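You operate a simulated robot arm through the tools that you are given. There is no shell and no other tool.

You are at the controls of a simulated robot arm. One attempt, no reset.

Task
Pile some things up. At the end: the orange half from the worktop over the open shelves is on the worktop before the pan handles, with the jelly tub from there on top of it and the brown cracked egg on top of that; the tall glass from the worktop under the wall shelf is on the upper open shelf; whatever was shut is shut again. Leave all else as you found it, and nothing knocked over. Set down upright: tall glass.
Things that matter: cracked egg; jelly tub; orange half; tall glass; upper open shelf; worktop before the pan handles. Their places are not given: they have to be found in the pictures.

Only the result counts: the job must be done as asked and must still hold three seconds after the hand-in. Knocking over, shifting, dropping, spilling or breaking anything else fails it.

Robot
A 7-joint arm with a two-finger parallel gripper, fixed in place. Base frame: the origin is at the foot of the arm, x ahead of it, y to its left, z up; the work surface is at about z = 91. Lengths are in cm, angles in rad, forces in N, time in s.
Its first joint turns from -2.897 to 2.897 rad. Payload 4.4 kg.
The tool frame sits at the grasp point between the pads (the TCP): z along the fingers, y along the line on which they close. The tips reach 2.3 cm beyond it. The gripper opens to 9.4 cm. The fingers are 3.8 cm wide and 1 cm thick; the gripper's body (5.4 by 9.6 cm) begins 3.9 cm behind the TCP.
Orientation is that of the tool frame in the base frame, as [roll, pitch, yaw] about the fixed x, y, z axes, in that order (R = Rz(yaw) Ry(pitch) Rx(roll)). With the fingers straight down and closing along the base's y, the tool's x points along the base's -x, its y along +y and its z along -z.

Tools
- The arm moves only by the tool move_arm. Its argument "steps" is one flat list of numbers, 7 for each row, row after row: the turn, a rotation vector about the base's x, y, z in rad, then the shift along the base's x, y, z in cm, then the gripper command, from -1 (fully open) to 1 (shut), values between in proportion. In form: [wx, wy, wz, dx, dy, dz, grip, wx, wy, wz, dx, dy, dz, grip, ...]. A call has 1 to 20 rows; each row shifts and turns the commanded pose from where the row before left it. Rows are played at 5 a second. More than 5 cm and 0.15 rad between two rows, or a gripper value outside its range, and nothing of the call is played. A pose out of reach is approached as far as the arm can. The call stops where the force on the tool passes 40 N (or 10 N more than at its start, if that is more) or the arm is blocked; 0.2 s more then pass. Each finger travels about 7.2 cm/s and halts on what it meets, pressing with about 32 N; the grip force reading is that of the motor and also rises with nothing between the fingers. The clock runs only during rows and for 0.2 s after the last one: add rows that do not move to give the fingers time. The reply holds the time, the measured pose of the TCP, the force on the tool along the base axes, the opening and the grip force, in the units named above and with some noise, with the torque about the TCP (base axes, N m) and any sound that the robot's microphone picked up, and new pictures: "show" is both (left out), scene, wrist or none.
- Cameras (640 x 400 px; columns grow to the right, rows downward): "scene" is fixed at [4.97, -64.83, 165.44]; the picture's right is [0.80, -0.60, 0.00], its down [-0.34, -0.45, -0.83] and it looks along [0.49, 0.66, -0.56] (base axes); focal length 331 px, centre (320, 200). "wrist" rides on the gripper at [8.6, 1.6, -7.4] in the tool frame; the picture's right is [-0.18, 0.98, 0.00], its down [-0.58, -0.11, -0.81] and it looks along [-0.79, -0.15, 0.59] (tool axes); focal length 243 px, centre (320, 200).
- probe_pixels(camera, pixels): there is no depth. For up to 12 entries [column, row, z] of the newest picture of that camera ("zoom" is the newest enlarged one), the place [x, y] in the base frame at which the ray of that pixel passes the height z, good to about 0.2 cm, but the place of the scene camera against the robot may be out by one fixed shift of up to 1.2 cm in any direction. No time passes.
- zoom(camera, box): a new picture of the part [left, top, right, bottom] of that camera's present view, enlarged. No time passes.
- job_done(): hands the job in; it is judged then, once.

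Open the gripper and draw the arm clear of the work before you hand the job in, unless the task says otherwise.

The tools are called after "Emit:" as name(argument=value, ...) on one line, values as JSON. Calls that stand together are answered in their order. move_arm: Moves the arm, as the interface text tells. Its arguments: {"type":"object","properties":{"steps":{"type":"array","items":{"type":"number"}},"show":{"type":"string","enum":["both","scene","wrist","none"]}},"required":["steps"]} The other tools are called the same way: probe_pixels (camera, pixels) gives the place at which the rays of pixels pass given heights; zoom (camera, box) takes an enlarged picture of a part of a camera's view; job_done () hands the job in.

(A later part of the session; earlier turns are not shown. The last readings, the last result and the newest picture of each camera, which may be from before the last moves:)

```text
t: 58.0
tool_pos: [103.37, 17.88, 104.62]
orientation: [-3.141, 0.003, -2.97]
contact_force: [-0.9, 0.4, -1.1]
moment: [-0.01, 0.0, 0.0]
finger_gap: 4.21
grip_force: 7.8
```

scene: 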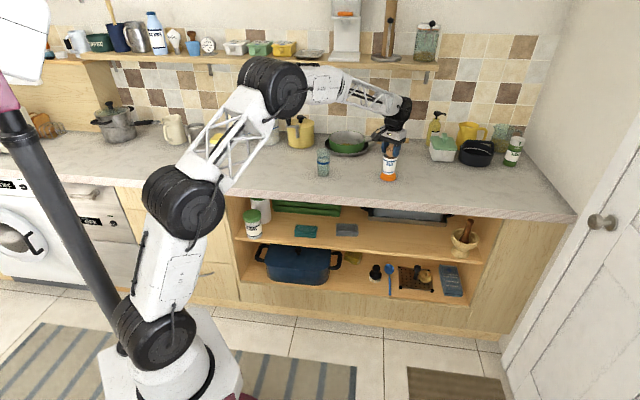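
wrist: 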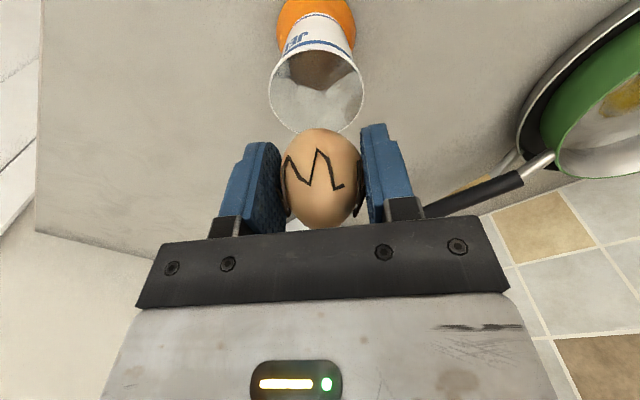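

No force yet; two more 0.1 cm steps.

Emit:
move_arm(steps=[0, 0, 0, 0, 0, -0.1, 0.28, 0, 0, 0, 0, 0, 0, 0.28], show="none")

Emit:
move_arm(steps=[0, 0, 0, 0, 0, -0.1, 0.28, 0, 0, 0, 0, 0, 0, 0.28])

Emit:
zoom(camera="scene", box=[372, 135, 408, 171])

```text
t: 58.6
tool_pos: [103.42, 17.79, 104.61]
orientation: [3.141, 0.007, -2.973]
contact_force: [-0.6, -0.3, 3.8]
moment: [0.01, 0.02, -0.03]
finger_gap: 4.18
grip_force: 8.6
```

```text
t: 59.2
tool_pos: [103.37, 17.79, 104.4]
orientation: [-3.141, 0.005, -2.974]
contact_force: [0.1, 0.1, 6.0]
moment: [-0.02, -0.03, 0.0]
finger_gap: 4.19
grip_force: 8.2
```

scene: 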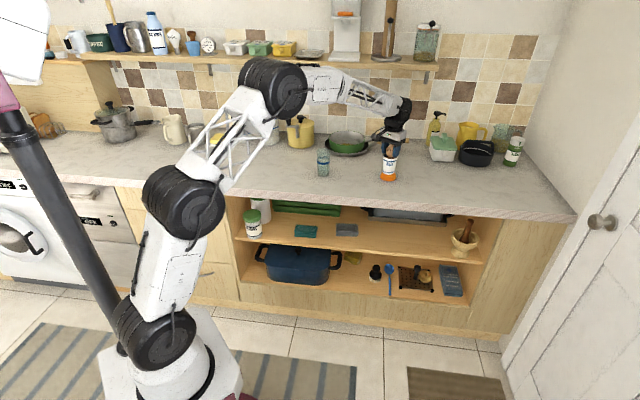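
wrist: 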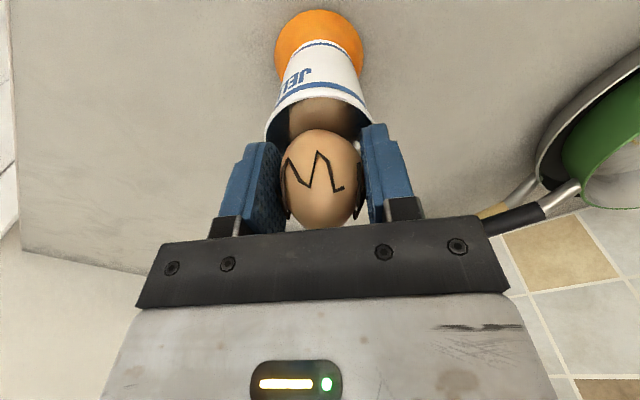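

```text
11.11 times, centred on (390, 153) of scene
```

zoom: 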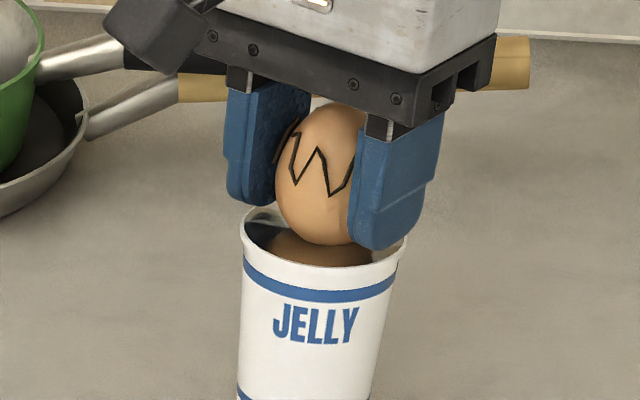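

The egg touches the lid with 6 N and no moment. I open slowly and hold still to see whether it stands.

Emit:
move_arm(steps=[0, 0, 0, 0, 0, 0.05, 0.2, 0, 0, 0, 0, 0, 0, 0.14, 0, 0, 0, 0, 0, 0, 0.11, 0, 0, 0, 0, 0, 0, 0.08, 0, 0, 0, 0, 0, 0, 0.04, 0, 0, 0, 0, 0, 0, -0.05, 0, 0, 0, 0, 0, 0, -0.05])

Emit:
zoom(camera="scene", box=[372, 135, 408, 171])

```text
t: 60.8
tool_pos: [103.33, 17.7, 104.48]
orientation: [3.141, 0.003, -2.971]
contact_force: [0.0, 0.2, -1.0]
moment: [-0.02, 0.0, -0.01]
finger_gap: 4.92
grip_force: 0.1
```

scene: 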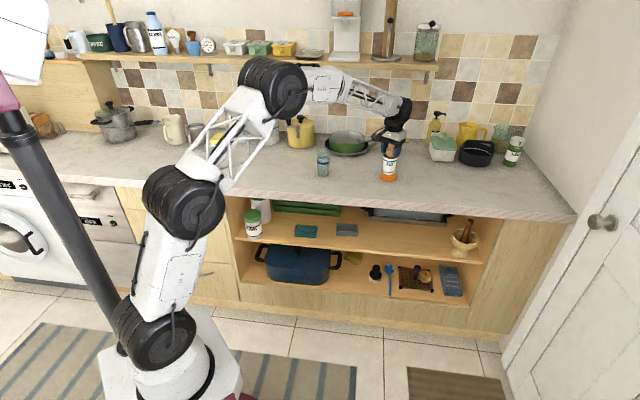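
wrist: 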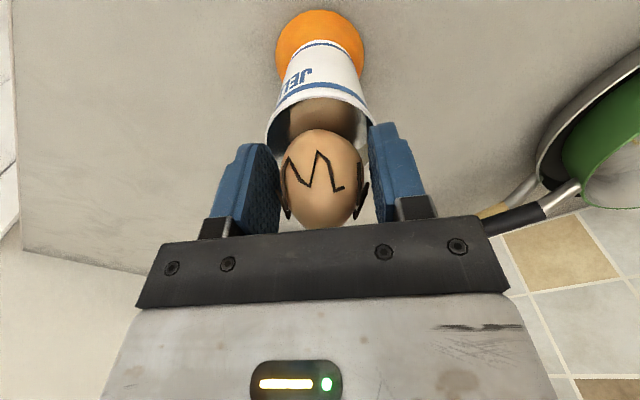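

```text
11.11 times, centred on (390, 153) of scene
```

zoom: 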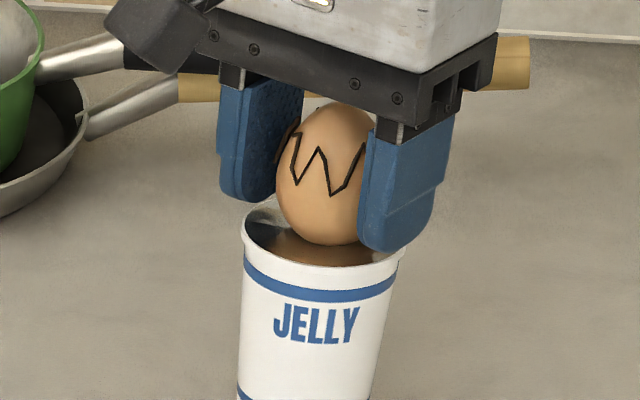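

The egg stands still between the loosened fingers. I open further and rise straight up.

Emit:
move_arm(steps=[0, 0, 0, 0, 0, 0, -0.15, 0, 0, 0, 0, 0, 0, -0.3, 0, 0, 0, 0, 0, 0, -0.5, 0, 0, 0, 0, 0, 0, -0.6, 0, 0, 0, 0, 0, 1, -0.6, 0, 0, 0, 0, 0, 2, -0.6, 0, 0, 0, 0, 0, 4, -0.6, 0, 0, 0, 0, 0, 4, -0.6, 0, 0, 0, 0, 0, 0, -0.6])

Emit:
zoom(camera="scene", box=[364, 130, 416, 188])

```text
t: 62.8
tool_pos: [103.5, 17.51, 115.36]
orientation: [3.141, 0.003, -2.972]
contact_force: [0.1, 0.3, 0.1]
moment: [0.01, -0.02, 0.01]
finger_gap: 7.5
grip_force: 0.1
```

scene: 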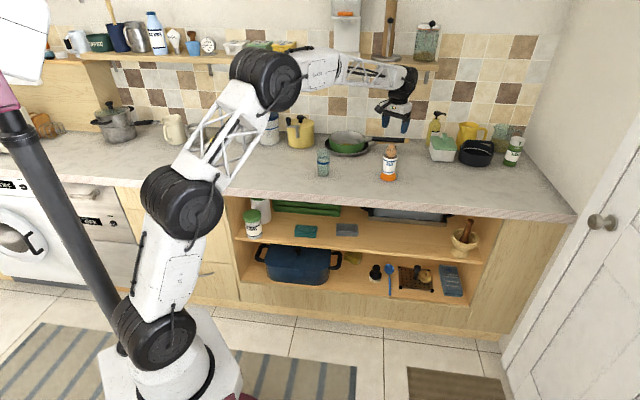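
wrist: 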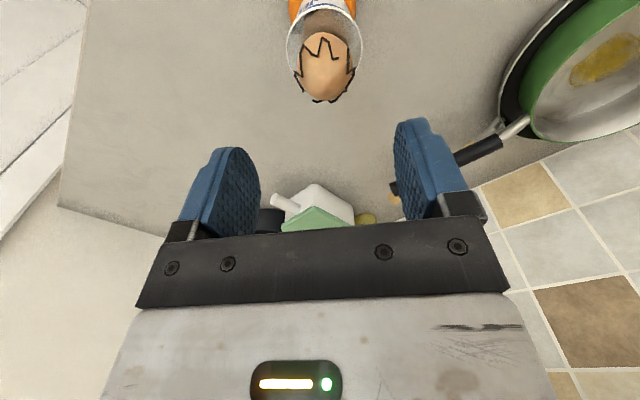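

```text
6.90 times, centred on (390, 159) of scene
```

zoom: 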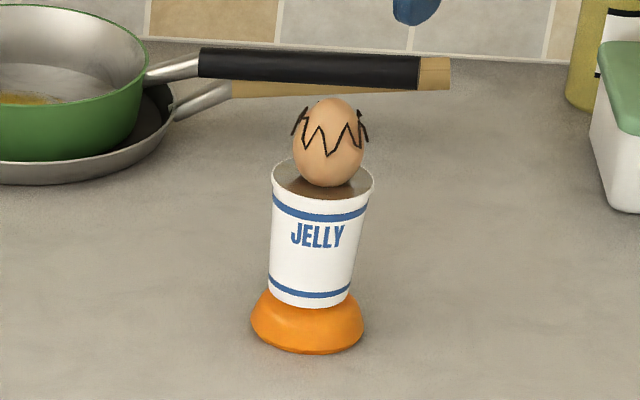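

The pile stands: orange half, tub, egg, in front of the handles. Now the glass: I probe free space on the upper shelf (z≈63.8) and neighbours there.

Emit:
probe_pixels(camera="scene", pixels=[[358, 235, 64], [346, 239, 64], [337, 238, 64], [316, 239, 64], [452, 258, 64], [462, 260, 64], [368, 221, 64], [447, 227, 64], [390, 243, 64], [395, 240, 64], [360, 250, 64], [400, 255, 64]])

Emit:
zoom(camera="scene", box=[325, 195, 485, 285])

```text
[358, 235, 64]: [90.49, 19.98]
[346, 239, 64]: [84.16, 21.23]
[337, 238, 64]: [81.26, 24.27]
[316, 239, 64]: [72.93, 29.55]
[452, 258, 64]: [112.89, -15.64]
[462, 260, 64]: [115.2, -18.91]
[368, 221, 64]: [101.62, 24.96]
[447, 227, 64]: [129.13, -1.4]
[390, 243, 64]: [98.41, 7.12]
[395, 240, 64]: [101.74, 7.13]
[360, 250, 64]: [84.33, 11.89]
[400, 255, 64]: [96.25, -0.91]
```

```text
4.00 times, centred on (405, 240) of scene
```

zoom: 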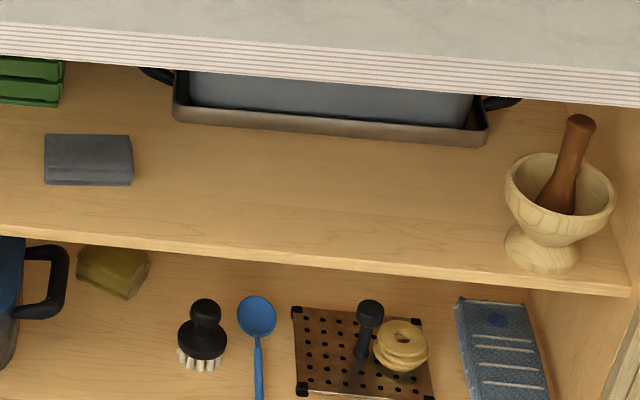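

Free shelf area right of the grey cloth is around e≈60 (≈(95, 9)). The glass will be gripped with the tool tilted 60° forward at azimuth ~28°. I first retreat from the pile, turn the yaw, and tilt in free air.

Emit:
move_arm(steps=[0, 0, 0, 0, 0, 2, -0.6, 0, 0, 0.04, -4.2, 1.59, 0, -0.8, 0, 0, 0.04, -4.2, 1.59, 0, -1, 0, 0, 0.04, -4.2, 1.59, 0, -1, 0, 0, 0.04, -4.2, 1.59, 0, -1, 0, 0, 0.04, -4.2, 1.59, 0, -1, 0, 0, 0.04, -4.2, 1.59, 0, -1, 0, 0, 0.04, -4.2, 1.59, 0, -1, 0, 0, 0.04, -4.2, 1.59, 0, -1, 0.0694, -0.1307, 0, 0, 0, 0, -1, 0.0694, -0.1307, 0, 0, 0, 0, -1, 0.0694, -0.1307, 0, 0, 0, 0, -1, 0.0694, -0.1307, 0, 0, 0, 0, -1, 0.0694, -0.1307, 0, 0, 0, 0, -1, 0.0694, -0.1307, 0, 0, 0, 0, -1, 0.0694, -0.1307, 0, 0, 0, 0, -1, 0, 0, 0, 0, 0, 0, -1])

```text
t: 66.4
tool_pos: [69.68, 30.56, 117.16]
orientation: [-3.14, 1.038, -2.654]
contact_force: [0.3, -0.7, -0.9]
moment: [0.03, -0.04, 0.0]
finger_gap: 9.4
grip_force: 0.0
```

scene: 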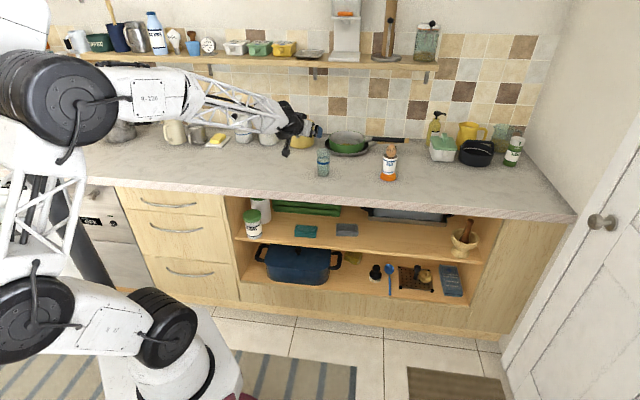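
wrist: 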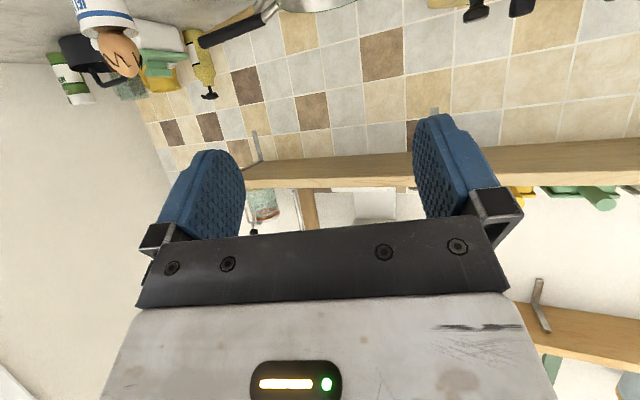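

Tilt is 1.04 rad. I lower to z ≈ 103 in front of the glass and look.

Emit:
move_arm(steps=[0, 0, 0, 0, 0, -3.5, -1, 0, 0, 0, 0, 0, -3.5, -1, 0, 0, 0, 0, 0, -3.5, -1, 0, 0, 0, 0, 0, -3.5, -1, 0, 0, 0, 0, 0, 0, -1])

```text
t: 67.6
tool_pos: [69.83, 30.55, 103.36]
orientation: [-3.14, 1.041, -2.652]
contact_force: [0.5, 0.9, 0.2]
moment: [0.01, 0.02, 0.0]
finger_gap: 9.41
grip_force: 0.0
```

scene: 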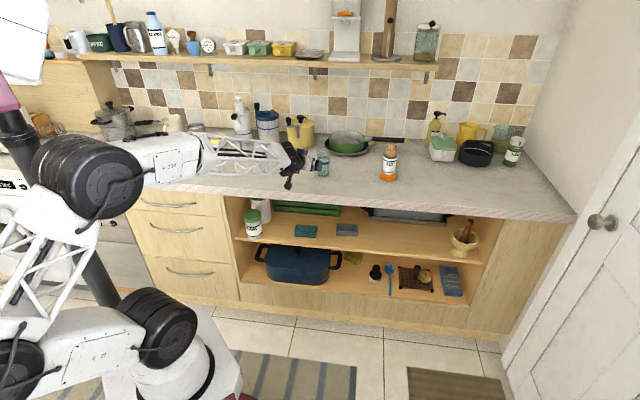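
wrist: 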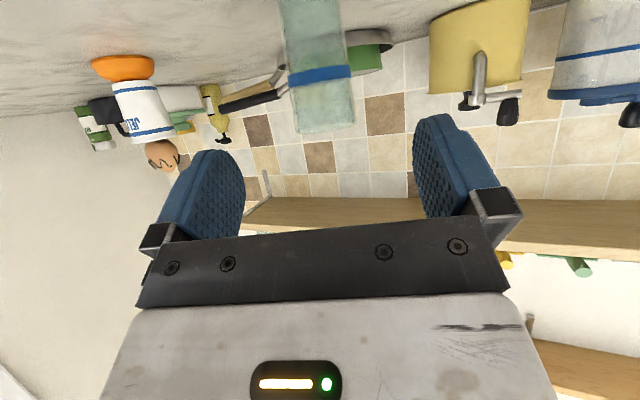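

The glass shows at (320,70), rim near row 132. I probe to find its rim height and side position.

Emit:
probe_pixels(camera="wrist", pixels=[[325, 132, 104], [325, 132, 105], [325, 132, 103], [295, 100, 101], [354, 96, 101], [285, 20, 93.5], [344, 16, 93.5], [325, 115, 104]])

Emit:
zoom(camera="wrist", box=[250, 0, 390, 145])

```text
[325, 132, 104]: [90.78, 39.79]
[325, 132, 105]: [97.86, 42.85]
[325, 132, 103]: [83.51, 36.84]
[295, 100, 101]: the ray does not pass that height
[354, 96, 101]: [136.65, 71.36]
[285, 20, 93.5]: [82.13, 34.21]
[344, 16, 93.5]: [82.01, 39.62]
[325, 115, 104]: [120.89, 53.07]
```

```text
2.76 times, centred on (320, 72) of wrist
```

zoom: 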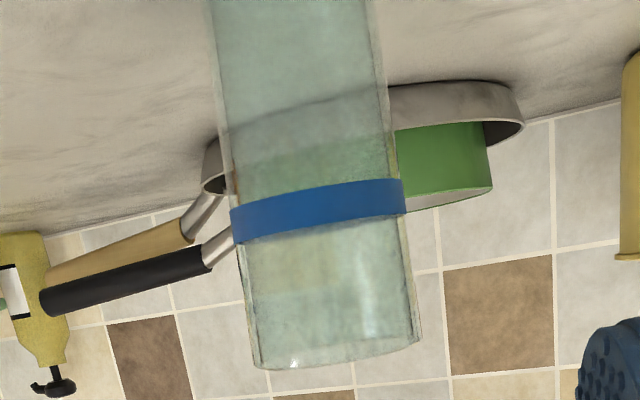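

Glass ≈ 5.4 cm across and about 11.8 cm tall, nearly centred. I lower to z ≈ 98.7, then slide forward 9 cm and check.

Emit:
move_arm(steps=[0, 0, 0, 0.05, -0.1, -2.3, -1, 0, 0, 0, 0.04, -0.08, -2.3, -1, 0, 0, 0, 2.65, 1.41, 0, -1, 0, 0, 0, 2.65, 1.41, 0, -1, 0, 0, 0, 2.65, 1.41, 0, -1, 0, 0, 0, 0, 0, 0, -1])

Emit:
zoom(camera="scene", box=[270, 120, 380, 200])

```text
t: 69.0
tool_pos: [77.94, 34.28, 98.73]
orientation: [-3.139, 1.041, -2.652]
contact_force: [0.3, 0.7, 0.0]
moment: [0.02, 0.0, 0.0]
finger_gap: 9.39
grip_force: 0.0
```

scene: 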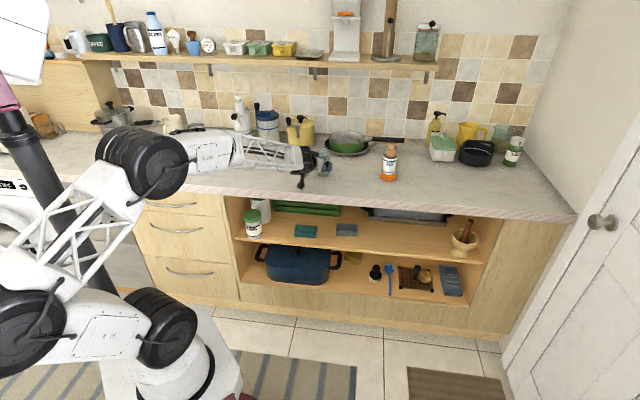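
wrist: 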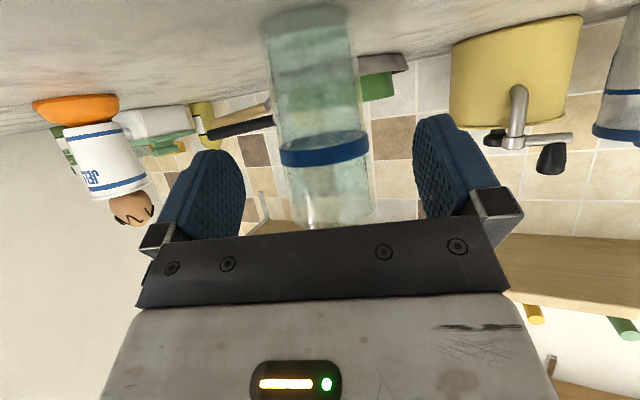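

```text
5.00 times, centred on (325, 160) of scene
```

zoom: 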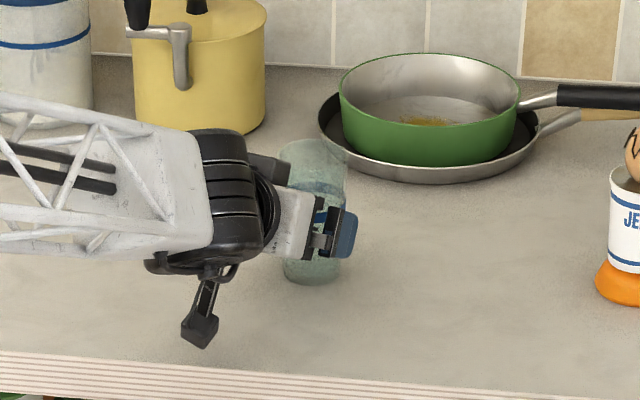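

Glass centred between fingers at (325,150). I advance the last 3.7 cm.

Emit:
move_arm(steps=[0, 0, 0, 1.13, 0.55, 0, -1, 0, 0, 0, 1.1, 0.57, 0, -1, 0, 0, 0, 1.1, 0.57, 0, -1, 0, 0, 0, 0, 0, 0, -1])

Emit:
zoom(camera="scene", box=[280, 125, 370, 190])

```text
t: 70.0
tool_pos: [81.23, 36.13, 98.73]
orientation: [-3.138, 1.039, -2.652]
contact_force: [-0.3, 0.3, 0.0]
moment: [-0.02, 0.0, -0.01]
finger_gap: 9.41
grip_force: 0.1
```

scene: 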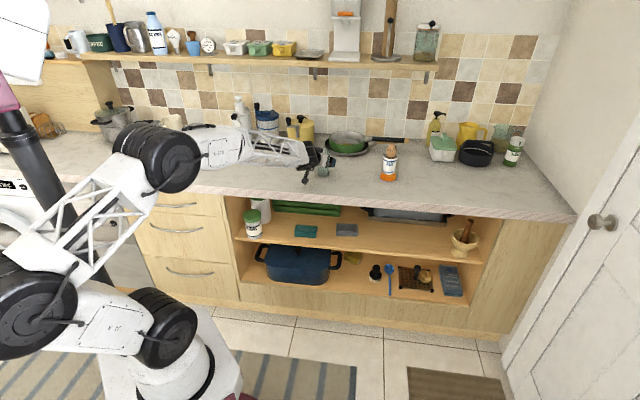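
wrist: 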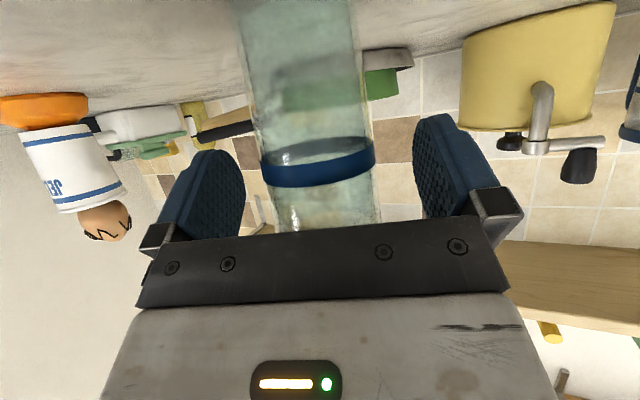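

```text
6.15 times, centred on (325, 158) of scene
```

zoom: 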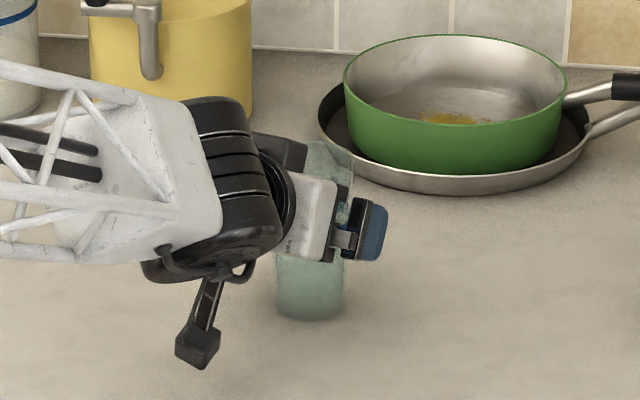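

The glass is between the pads with no contact force. I close gradually.

Emit:
move_arm(steps=[0, 0, 0, 0, 0, 0, -0.5, 0, 0, 0, 0, 0, 0, -0.35, 0, 0, 0, 0, 0, 0, -0.25, 0, 0, 0, 0, 0, 0, -0.18, 0, 0, 0, 0, 0, 0, -0.1, 0, 0, 0, 0, 0, 0, -0.1], show="wrist")

```text
t: 71.4
tool_pos: [81.2, 36.17, 98.88]
orientation: [-3.139, 1.042, -2.651]
contact_force: [-0.3, 0.3, -0.1]
moment: [0.06, 0.03, 0.01]
finger_gap: 6.1
grip_force: 32.1
```

wrist: 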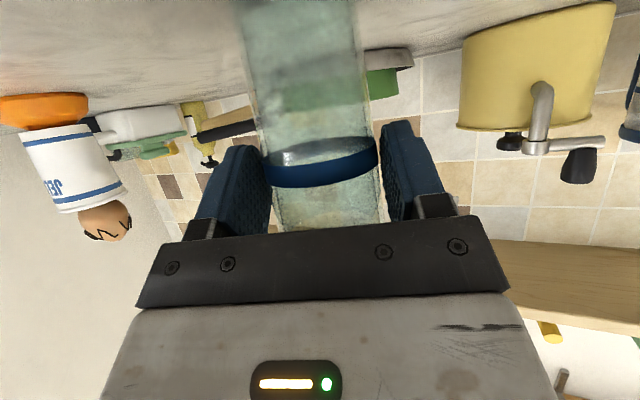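

Gripped at 6.1 cm. I lift 1.5 cm and check that the glass hangs upright.

Emit:
move_arm(steps=[0, 0, 0, 0, 0, 0.5, -0.1, 0, 0, 0, 0, 0, 1, -0.1, 0, 0, 0, 0, 0, 1.5, -0.1, 0, 0, 0, 0, 0, 0, -0.1])

Emit:
zoom(camera="scene", box=[280, 125, 370, 190])

```text
t: 72.4
tool_pos: [81.03, 36.34, 101.76]
orientation: [-3.142, 1.041, -2.651]
contact_force: [0.1, 0.3, -2.1]
moment: [-0.04, 0.01, -0.01]
finger_gap: 6.15
grip_force: 32.0
```

scene: 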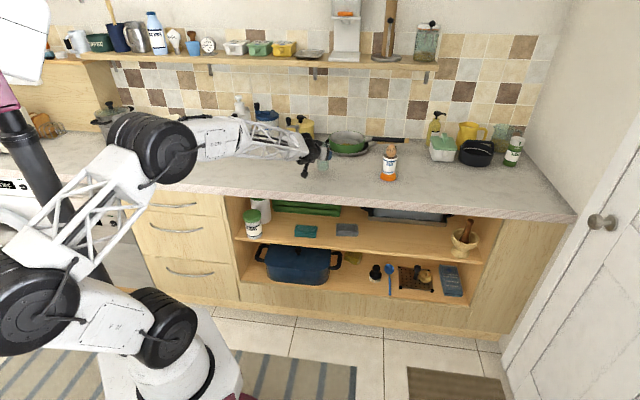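
wrist: 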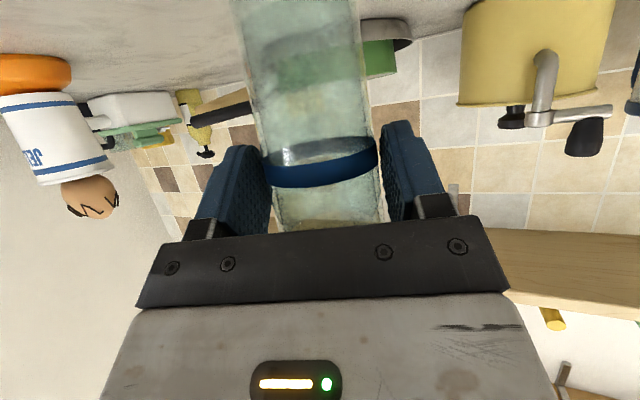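

```text
6.15 times, centred on (325, 158) of scene
```

zoom: 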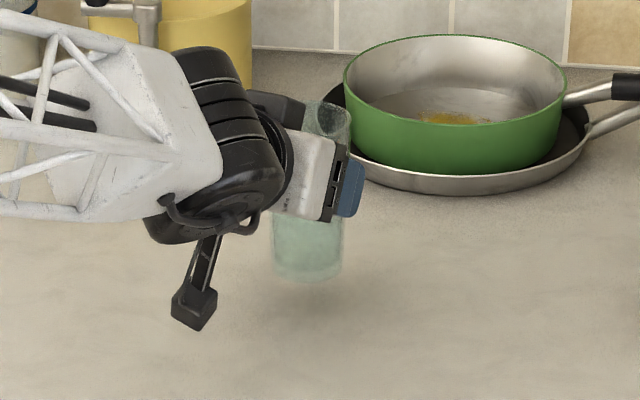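

Glass is held upright, base ≈7.85 cm below TCP. I lift a bit more and retreat perpendicular to the worktop edge until it is clear of the worktop.

Emit:
move_arm(steps=[0, 0, 0, 0, 0, 2.2, -0.1, 0, 0, 0, -3, -3.12, 0, -0.1, 0, 0, 0, -3, -3.12, 0, -0.1, 0, 0, 0, -3, -3.12, 0, -0.1, 0, 0, 0, -3, -3.12, 0, -0.1, 0, 0, 0, -3, -3.12, 0, -0.1, 0, 0, 0, -3, -3.12, 0, -0.1, 0, 0, 0, -3, -3.12, 0, -0.1, 0, 0, 0, 0, 0, 0, -0.1])

```text
t: 74.4
tool_pos: [59.71, 14.47, 103.76]
orientation: [-3.141, 1.04, -2.651]
contact_force: [0.9, -0.2, -1.3]
moment: [-0.03, 0.04, -0.02]
finger_gap: 6.15
grip_force: 32.0
```

scene: 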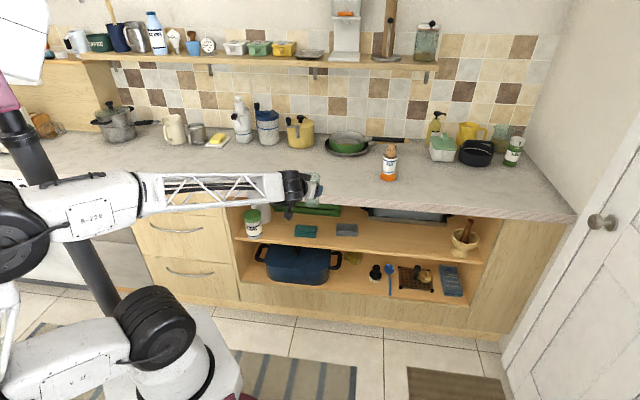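
wrist: 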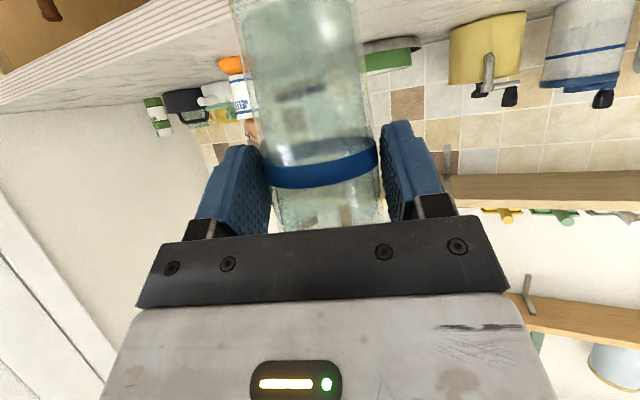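

Clear of the worktop. Now I go down and sideways in front of the cabinet, in stages; first half.

Emit:
move_arm(steps=[0, 0, 0, 2.12, -2.05, -3.1, -0.1, 0, 0, 0, 2.12, -2.05, -3.1, -0.1, 0, 0, 0, 2.12, -2.05, -3.1, -0.1, 0, 0, 0, 2.12, -2.05, -3.1, -0.1, 0, 0, 0, 2.12, -2.05, -3.1, -0.1, 0, 0, 0, 0, 0, 0, -0.1])

```text
t: 75.8
tool_pos: [70.52, 4.38, 88.42]
orientation: [-3.14, 1.04, -2.65]
contact_force: [-0.2, -0.1, -1.8]
moment: [-0.02, 0.04, -0.01]
finger_gap: 6.11
grip_force: 31.8
```

scene: 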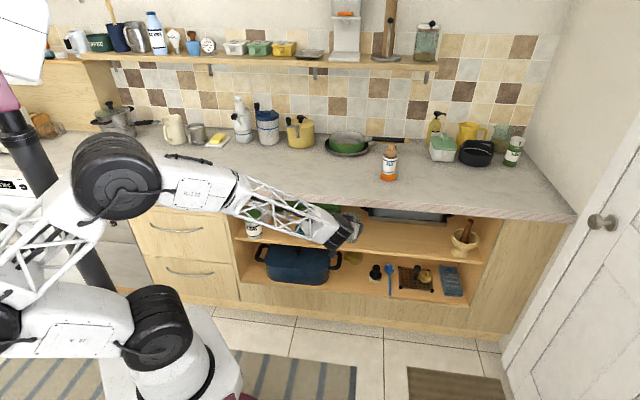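
wrist: 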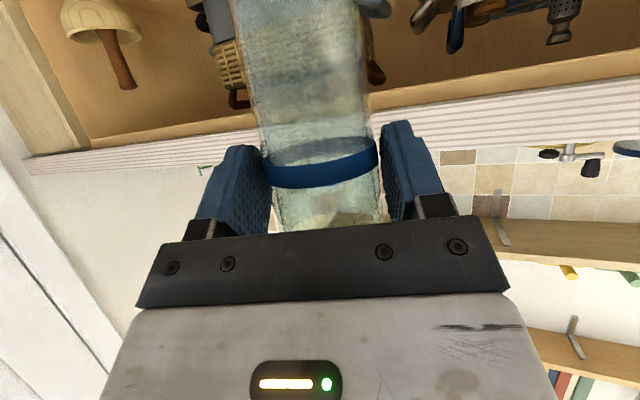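

The wrist view shows the cabinet opening with a wooden top rail beneath the worktop (rows 75–130). I zoom to understand the opening.

Emit:
zoom(camera="wrist", box=[0, 0, 640, 240])

Emit:
zoom(camera="scene", box=[280, 185, 490, 305])

```text
1.00 times, centred on (320, 120) of wrist (not enlarged: the box is as wide or as high as the picture)
```

zoom: 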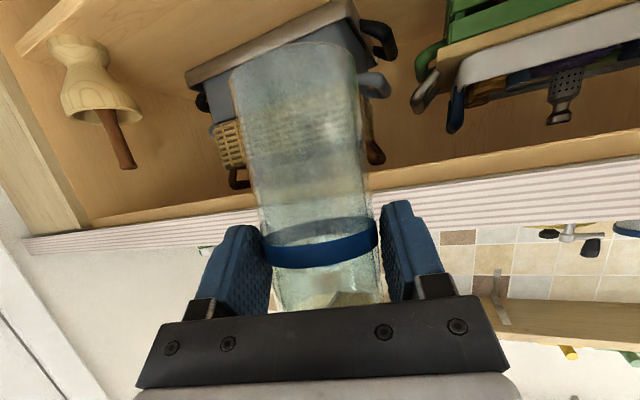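

```text
3.05 times, centred on (385, 245) of scene
```

zoom: 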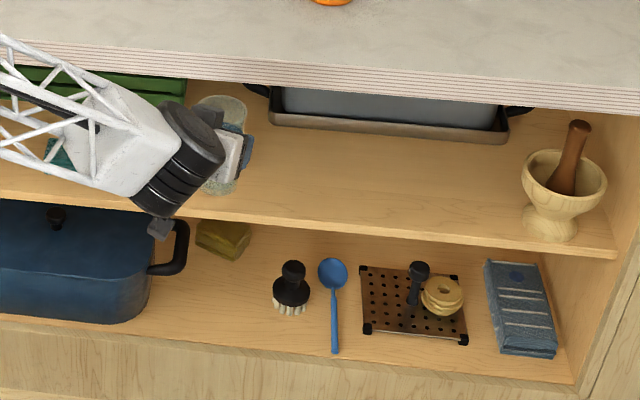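

Continuing down and sideways to the pre-insert point (e≈59.6, n≈52, z≈76).

Emit:
move_arm(steps=[0, 0, 0, 2.14, -2.07, -3.1, -0.1, 0, 0, 0, 2.14, -2.07, -3.1, -0.1, 0, 0, 0, 2.14, -2.07, -3.1, -0.1, 0, 0, 0, 2.14, -2.07, -3.1, -0.1, 0, 0, 0, 0, 0, 0, -0.1])

Emit:
zoom(camera="scene", box=[280, 185, 490, 305])

```text
t: 77.0
tool_pos: [79.14, -4.22, 76.08]
orientation: [-3.14, 1.041, -2.652]
contact_force: [0.9, -0.5, -2.0]
moment: [-0.03, 0.03, -0.01]
finger_gap: 6.1
grip_force: 32.4
```

scene: 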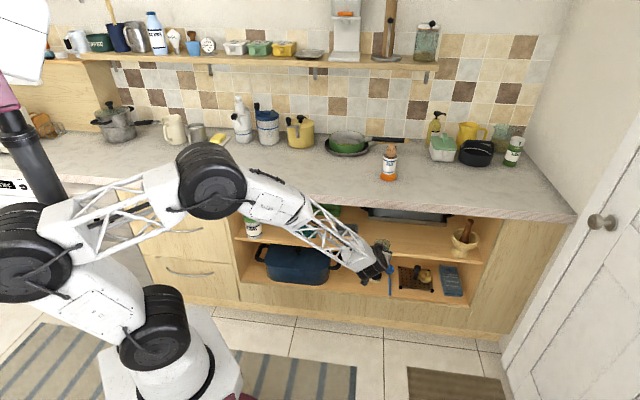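
wrist: 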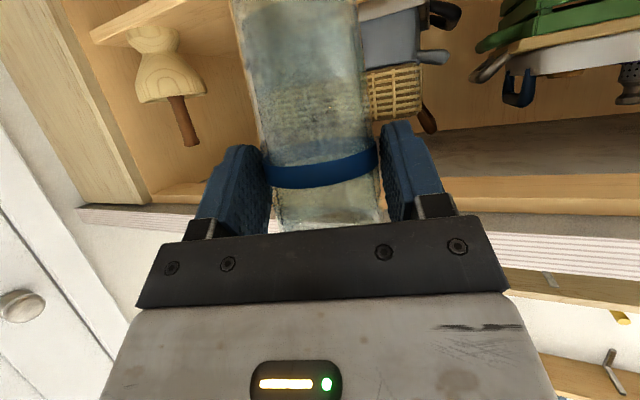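

```text
3.05 times, centred on (385, 245) of scene
```

zoom: 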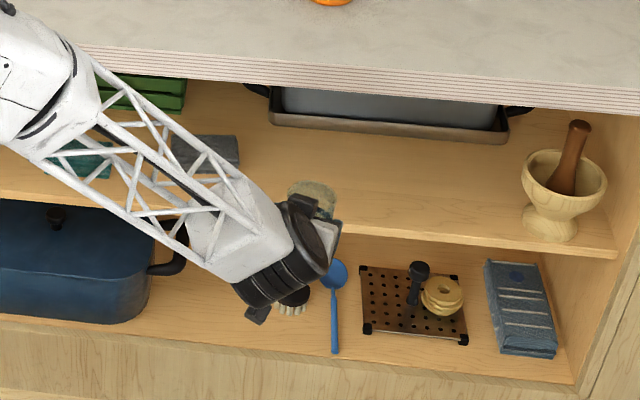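

Before inserting, I check where the elbow and forearm lie relative to the worktop edge by probing their pixels at plausible heights, plus the shelf edge.

Emit:
probe_pixels(camera="scene", pixels=[[212, 180, 100], [212, 180, 110], [212, 180, 120], [300, 210, 95], [340, 240, 88], [375, 262, 80], [395, 253, 63]])

Emit:
probe_pixels(camera="wrist", pixels=[[150, 105, 64], [150, 103, 66], [128, 203, 85], [180, 200, 85], [500, 178, 85], [500, 210, 85]])

```text
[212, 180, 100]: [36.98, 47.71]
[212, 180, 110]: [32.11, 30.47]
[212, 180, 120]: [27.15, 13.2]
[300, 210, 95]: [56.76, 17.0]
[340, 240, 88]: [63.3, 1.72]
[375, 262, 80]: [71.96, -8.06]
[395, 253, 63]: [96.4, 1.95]
```

```text
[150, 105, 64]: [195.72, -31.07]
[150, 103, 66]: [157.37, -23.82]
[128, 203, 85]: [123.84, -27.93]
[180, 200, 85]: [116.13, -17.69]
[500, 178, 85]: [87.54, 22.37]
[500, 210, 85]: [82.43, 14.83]
```

The wrist view suggests the cabinet face is set back. I probe the worktop front edge and the rail more precisely.

Emit:
zoom(camera="wrist", box=[420, 100, 640, 280])

Emit:
zoom(camera="wrist", box=[0, 0, 260, 240])

```text
2.22 times, centred on (530, 190) of wrist
```

zoom: 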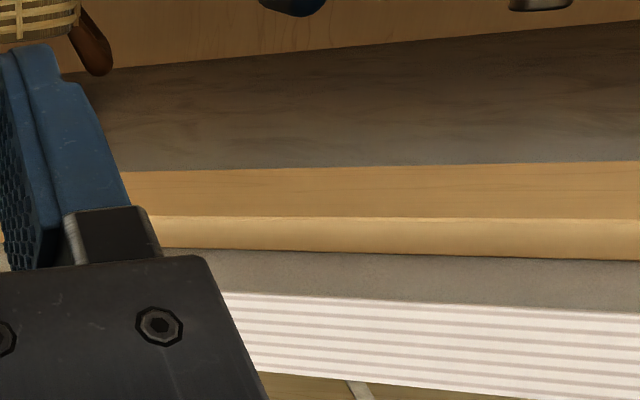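

```text
1.67 times, centred on (130, 120) of wrist
```

zoom: 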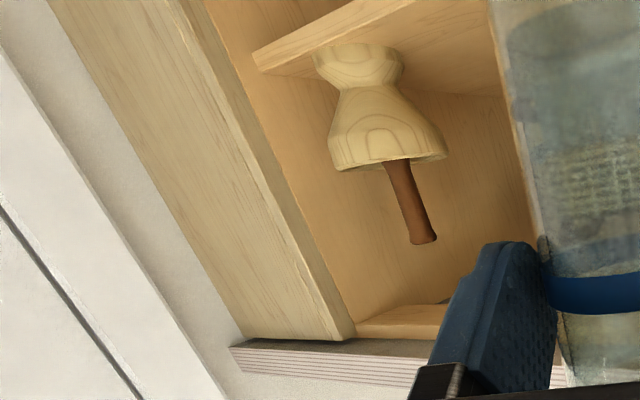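

I probe these boundaries along column 575 to solve for heights and setbacks.

Emit:
probe_pixels(camera="wrist", pixels=[[575, 275, 91], [575, 235, 87], [575, 235, 88], [575, 214.8, 87], [575, 214.8, 88], [575, 196.8, 84], [575, 196.8, 85], [575, 174, 84]])

Emit:
probe_pixels(camera="scene", pixels=[[400, 253.5, 60], [400, 253.5, 62], [400, 253.5, 64], [461, 263, 60], [461, 263, 62], [483, 267, 60], [483, 267, 62]])

Emit:
zoom(camera="scene", box=[385, 210, 505, 280])

```text
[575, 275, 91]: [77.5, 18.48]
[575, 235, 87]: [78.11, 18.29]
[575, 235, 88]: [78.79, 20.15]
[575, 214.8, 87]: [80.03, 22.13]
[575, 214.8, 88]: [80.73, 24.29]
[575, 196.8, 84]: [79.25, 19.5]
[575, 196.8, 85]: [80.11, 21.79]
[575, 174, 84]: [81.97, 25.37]
```

```text
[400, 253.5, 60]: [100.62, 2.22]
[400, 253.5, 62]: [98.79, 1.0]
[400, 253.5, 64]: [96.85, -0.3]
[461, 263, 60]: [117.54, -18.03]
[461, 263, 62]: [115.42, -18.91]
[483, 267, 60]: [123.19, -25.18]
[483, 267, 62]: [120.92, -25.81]
```

```text
5.33 times, centred on (445, 245) of scene
```

zoom: 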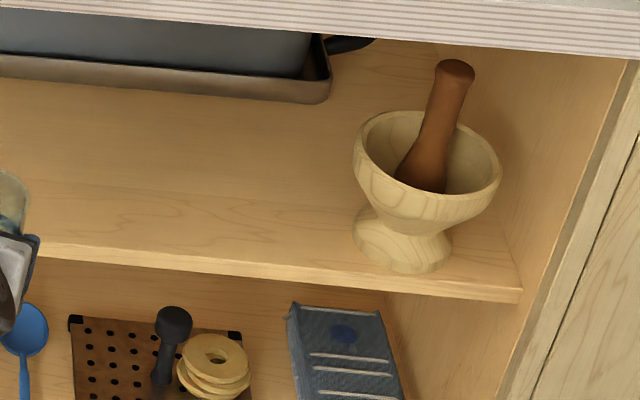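

I triangulate the shelf's right front corner from both cameras to get the shelf height.

Emit:
zoom(camera="wrist", box=[70, 0, 200, 80])

Emit:
probe_pixels(camera="scene", pixels=[[482.9, 261.5, 56], [482.9, 261.5, 58], [482.9, 261.5, 60], [482.9, 261.5, 62], [482.9, 264, 58]])

Emit:
probe_pixels(camera="wrist", pixels=[[90, 31, 56], [90, 31, 58], [90, 31, 60], [90, 31, 62], [95, 45, 58], [95, 45, 60], [95, 45, 62]])

```text
4.92 times, centred on (135, 40) of wrist
```

zoom: 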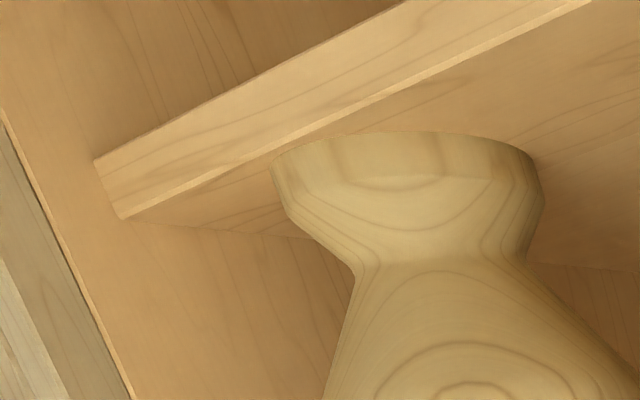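

```text
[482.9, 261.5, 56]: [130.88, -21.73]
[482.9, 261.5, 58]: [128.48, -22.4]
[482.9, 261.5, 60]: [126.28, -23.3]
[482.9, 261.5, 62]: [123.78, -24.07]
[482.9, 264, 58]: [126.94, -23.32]
```

```text
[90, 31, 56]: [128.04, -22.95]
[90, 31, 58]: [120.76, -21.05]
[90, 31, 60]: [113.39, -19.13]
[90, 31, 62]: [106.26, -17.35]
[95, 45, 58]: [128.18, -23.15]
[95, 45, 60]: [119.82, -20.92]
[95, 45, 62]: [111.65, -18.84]
```

The two rays meet at z≈58 for the shelf top, with its front edge at n≈72 and the rail bottom at z≈85. The new target is glass at e≈61, n≈77.5 (≈(97.7, 13.5)). I lower to z≈68.5 and start inserting.

Emit:
move_arm(steps=[0, 0, 0, 0, 0, -3.8, -0.1, 0, 0, 0, 0, 0, -3.8, -0.1, 0, 0, 0, 2.92, 2.85, 0, -0.1, 0, 0, 0, 2.92, 2.85, 0, -0.1, 0, 0, 0, 0, 0, 0, -0.1])

Emit:
zoom(camera="scene", box=[300, 195, 460, 295])

```text
t: 78.2
tool_pos: [84.91, 1.77, 68.22]
orientation: [-3.139, 1.04, -2.652]
contact_force: [0.3, 0.0, -1.6]
moment: [0.0, 0.05, -0.01]
finger_gap: 6.14
grip_force: 32.2
```

scene: 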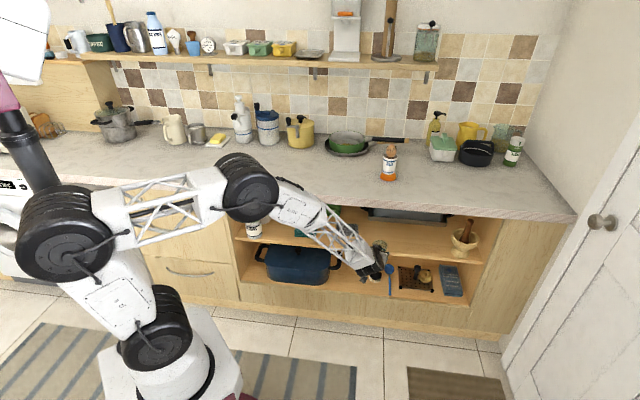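
wrist: 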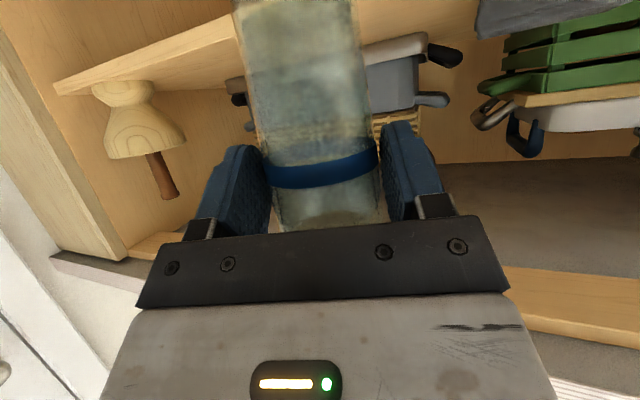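

```text
4.00 times, centred on (380, 245) of scene
```

zoom: 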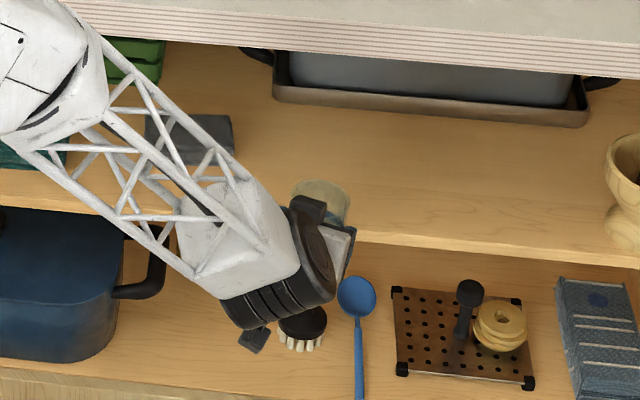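

I check the elbow and forearm positions against the worktop edge before going further in.

Emit:
probe_pixels(camera="scene", pixels=[[250, 187, 100], [250, 187, 105], [250, 187, 110], [250, 187, 115], [300, 208, 92], [300, 208, 97], [318, 228, 87], [330, 215, 87]])

Emit:
zoom(camera="scene", box=[210, 140, 410, 290])

```text
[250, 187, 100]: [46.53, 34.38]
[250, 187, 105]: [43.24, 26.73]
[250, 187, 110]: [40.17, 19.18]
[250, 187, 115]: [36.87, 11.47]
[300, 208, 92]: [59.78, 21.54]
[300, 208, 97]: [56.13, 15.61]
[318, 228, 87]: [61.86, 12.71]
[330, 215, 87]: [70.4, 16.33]
```

```text
2.67 times, centred on (310, 215) of scene
```

zoom: 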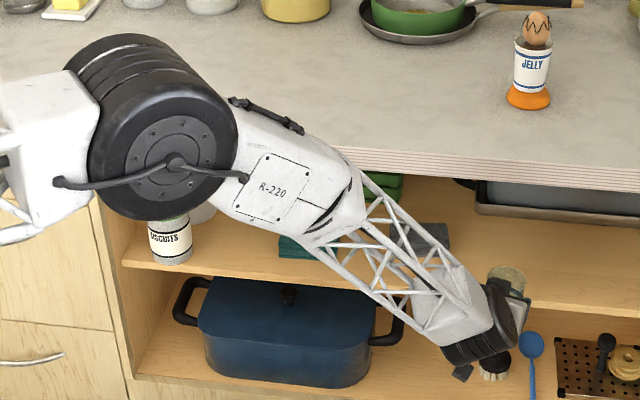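

The elbow works out to be high (z≈115) and well in front of the worktop, so the way is clear. I insert further, two steps.

Emit:
move_arm(steps=[0, 0, 0, 2.92, 2.78, 0, -0.1, 0, 0, 0, 2.92, 2.78, 0, -0.1, 0, 0, 0, 0, 0, 0, -0.1])

Emit:
zoom(camera="scene", box=[310, 190, 450, 290])

```text
t: 79.0
tool_pos: [90.87, 7.35, 68.84]
orientation: [-3.139, 1.04, -2.652]
contact_force: [0.2, -0.9, -1.4]
moment: [0.03, 0.01, -0.01]
finger_gap: 6.12
grip_force: 32.1
```

scene: 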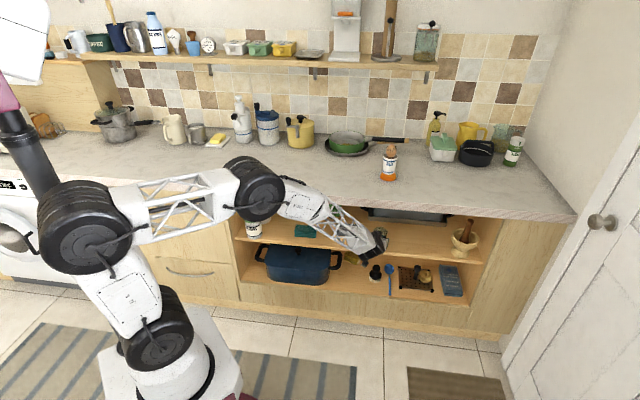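
wrist: 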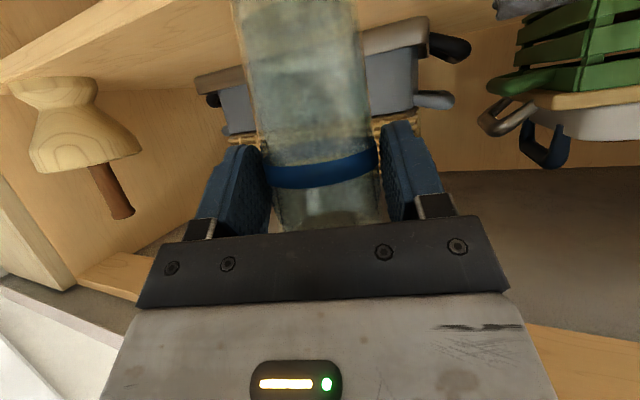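

```text
4.00 times, centred on (380, 240) of scene
```

zoom: 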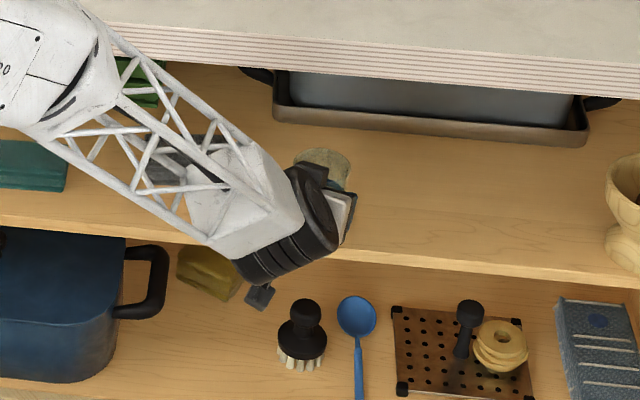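

Glass base is now about over the shelf's front edge. I insert the last 8 cm.

Emit:
move_arm(steps=[0, 0, 0, 2.92, 2.78, 0, -0.1, 0, 0, 0, 2.8, 2.78, 0, -0.1, 0, 0, 0, 0, 0, 0, -0.1])

Emit:
zoom(camera="scene", box=[310, 190, 450, 290])

```text
t: 79.8
tool_pos: [96.97, 13.16, 68.54]
orientation: [-3.139, 1.039, -2.649]
contact_force: [-0.1, -0.5, -1.4]
moment: [-0.02, 0.02, 0.02]
finger_gap: 6.12
grip_force: 31.9
```

scene: 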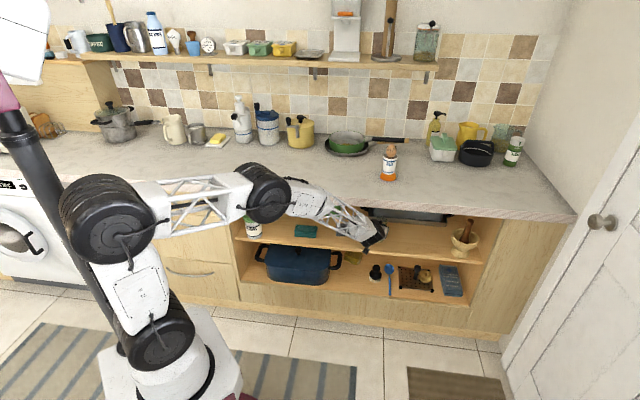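
wrist: 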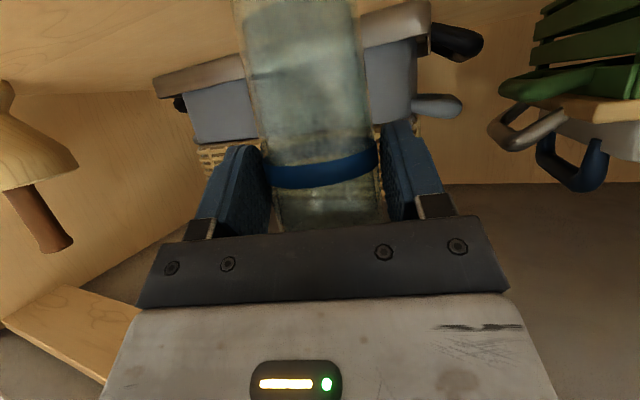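

```text
4.00 times, centred on (380, 240) of scene
```

zoom: 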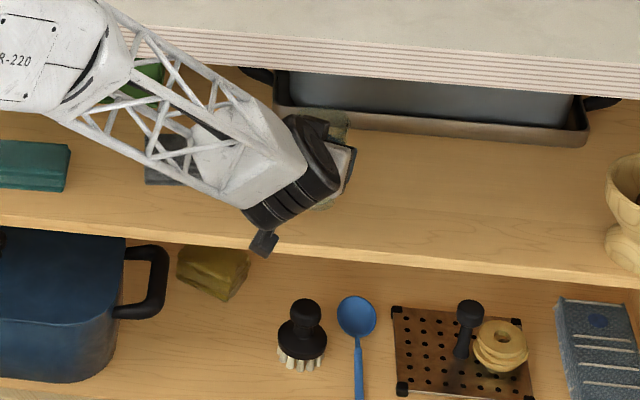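

Glass is above the free shelf area, about 2.5 cm up. I lower gently toward contact.

Emit:
move_arm(steps=[0, 0, 0, 0, 0, -0.8, -0.1, 0, 0, 0, 0, 0, -0.6, -0.1, 0, 0, 0, 0, 0, -0.4, -0.1, 0, 0, 0, 0, 0, -0.2, -0.1, 0, 0, 0, 0, 0, 0, -0.1], show="scene")

Emit:
zoom(camera="scene", box=[310, 190, 450, 290])

```text
t: 81.0
tool_pos: [96.72, 12.64, 66.48]
orientation: [-3.14, 1.04, -2.651]
contact_force: [0.4, 0.3, -2.5]
moment: [0.01, 0.02, -0.02]
finger_gap: 6.1
grip_force: 31.3
```

scene: 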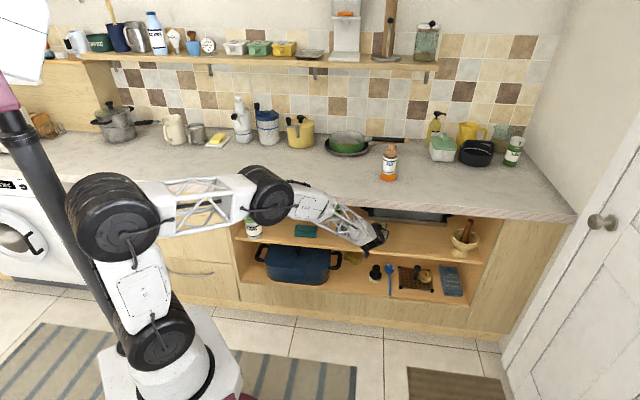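

```text
4.00 times, centred on (380, 240) of scene
```

zoom: 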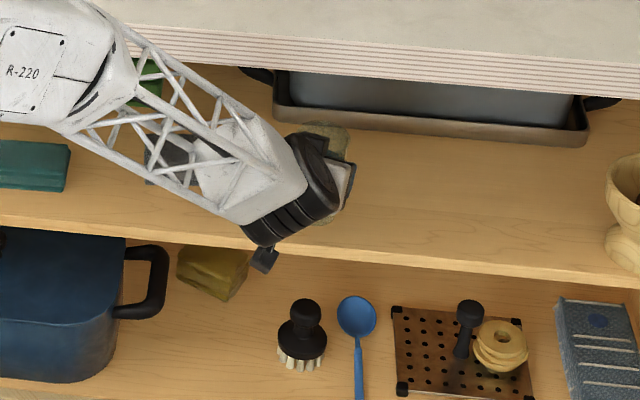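

No contact at z 66.48. I continue in 0.2 cm steps.

Emit:
move_arm(steps=[0, 0, 0, 0, 0, -0.2, -0.1, 0, 0, 0, 0, 0, -0.15, -0.1, 0, 0, 0, 0, 0, 0, -0.1], show="none")

Emit:
move_arm(steps=[0, 0, 0, 0, 0, -0.15, -0.1, 0, 0, 0, 0, 0, 0, -0.1], show="none")

Emit:
move_arm(steps=[0, 0, 0, 0, 0, -0.15, -0.1, 0, 0, 0, 0, 0, 0, -0.1], show="none")

```text
t: 81.8
tool_pos: [96.81, 12.76, 66.12]
orientation: [-3.14, 1.039, -2.652]
contact_force: [-0.3, 0.4, -1.7]
moment: [-0.01, 0.03, 0.02]
finger_gap: 6.11
grip_force: 31.7
```

```text
t: 82.4
tool_pos: [96.86, 12.63, 65.91]
orientation: [-3.14, 1.04, -2.651]
contact_force: [0.1, -0.6, -2.1]
moment: [-0.02, 0.09, 0.01]
finger_gap: 6.12
grip_force: 31.7
```

```text
t: 83.0
tool_pos: [96.8, 12.73, 65.72]
orientation: [-3.14, 1.039, -2.651]
contact_force: [-0.5, 0.4, -1.7]
moment: [-0.01, 0.03, -0.02]
finger_gap: 6.06
grip_force: 31.1
```

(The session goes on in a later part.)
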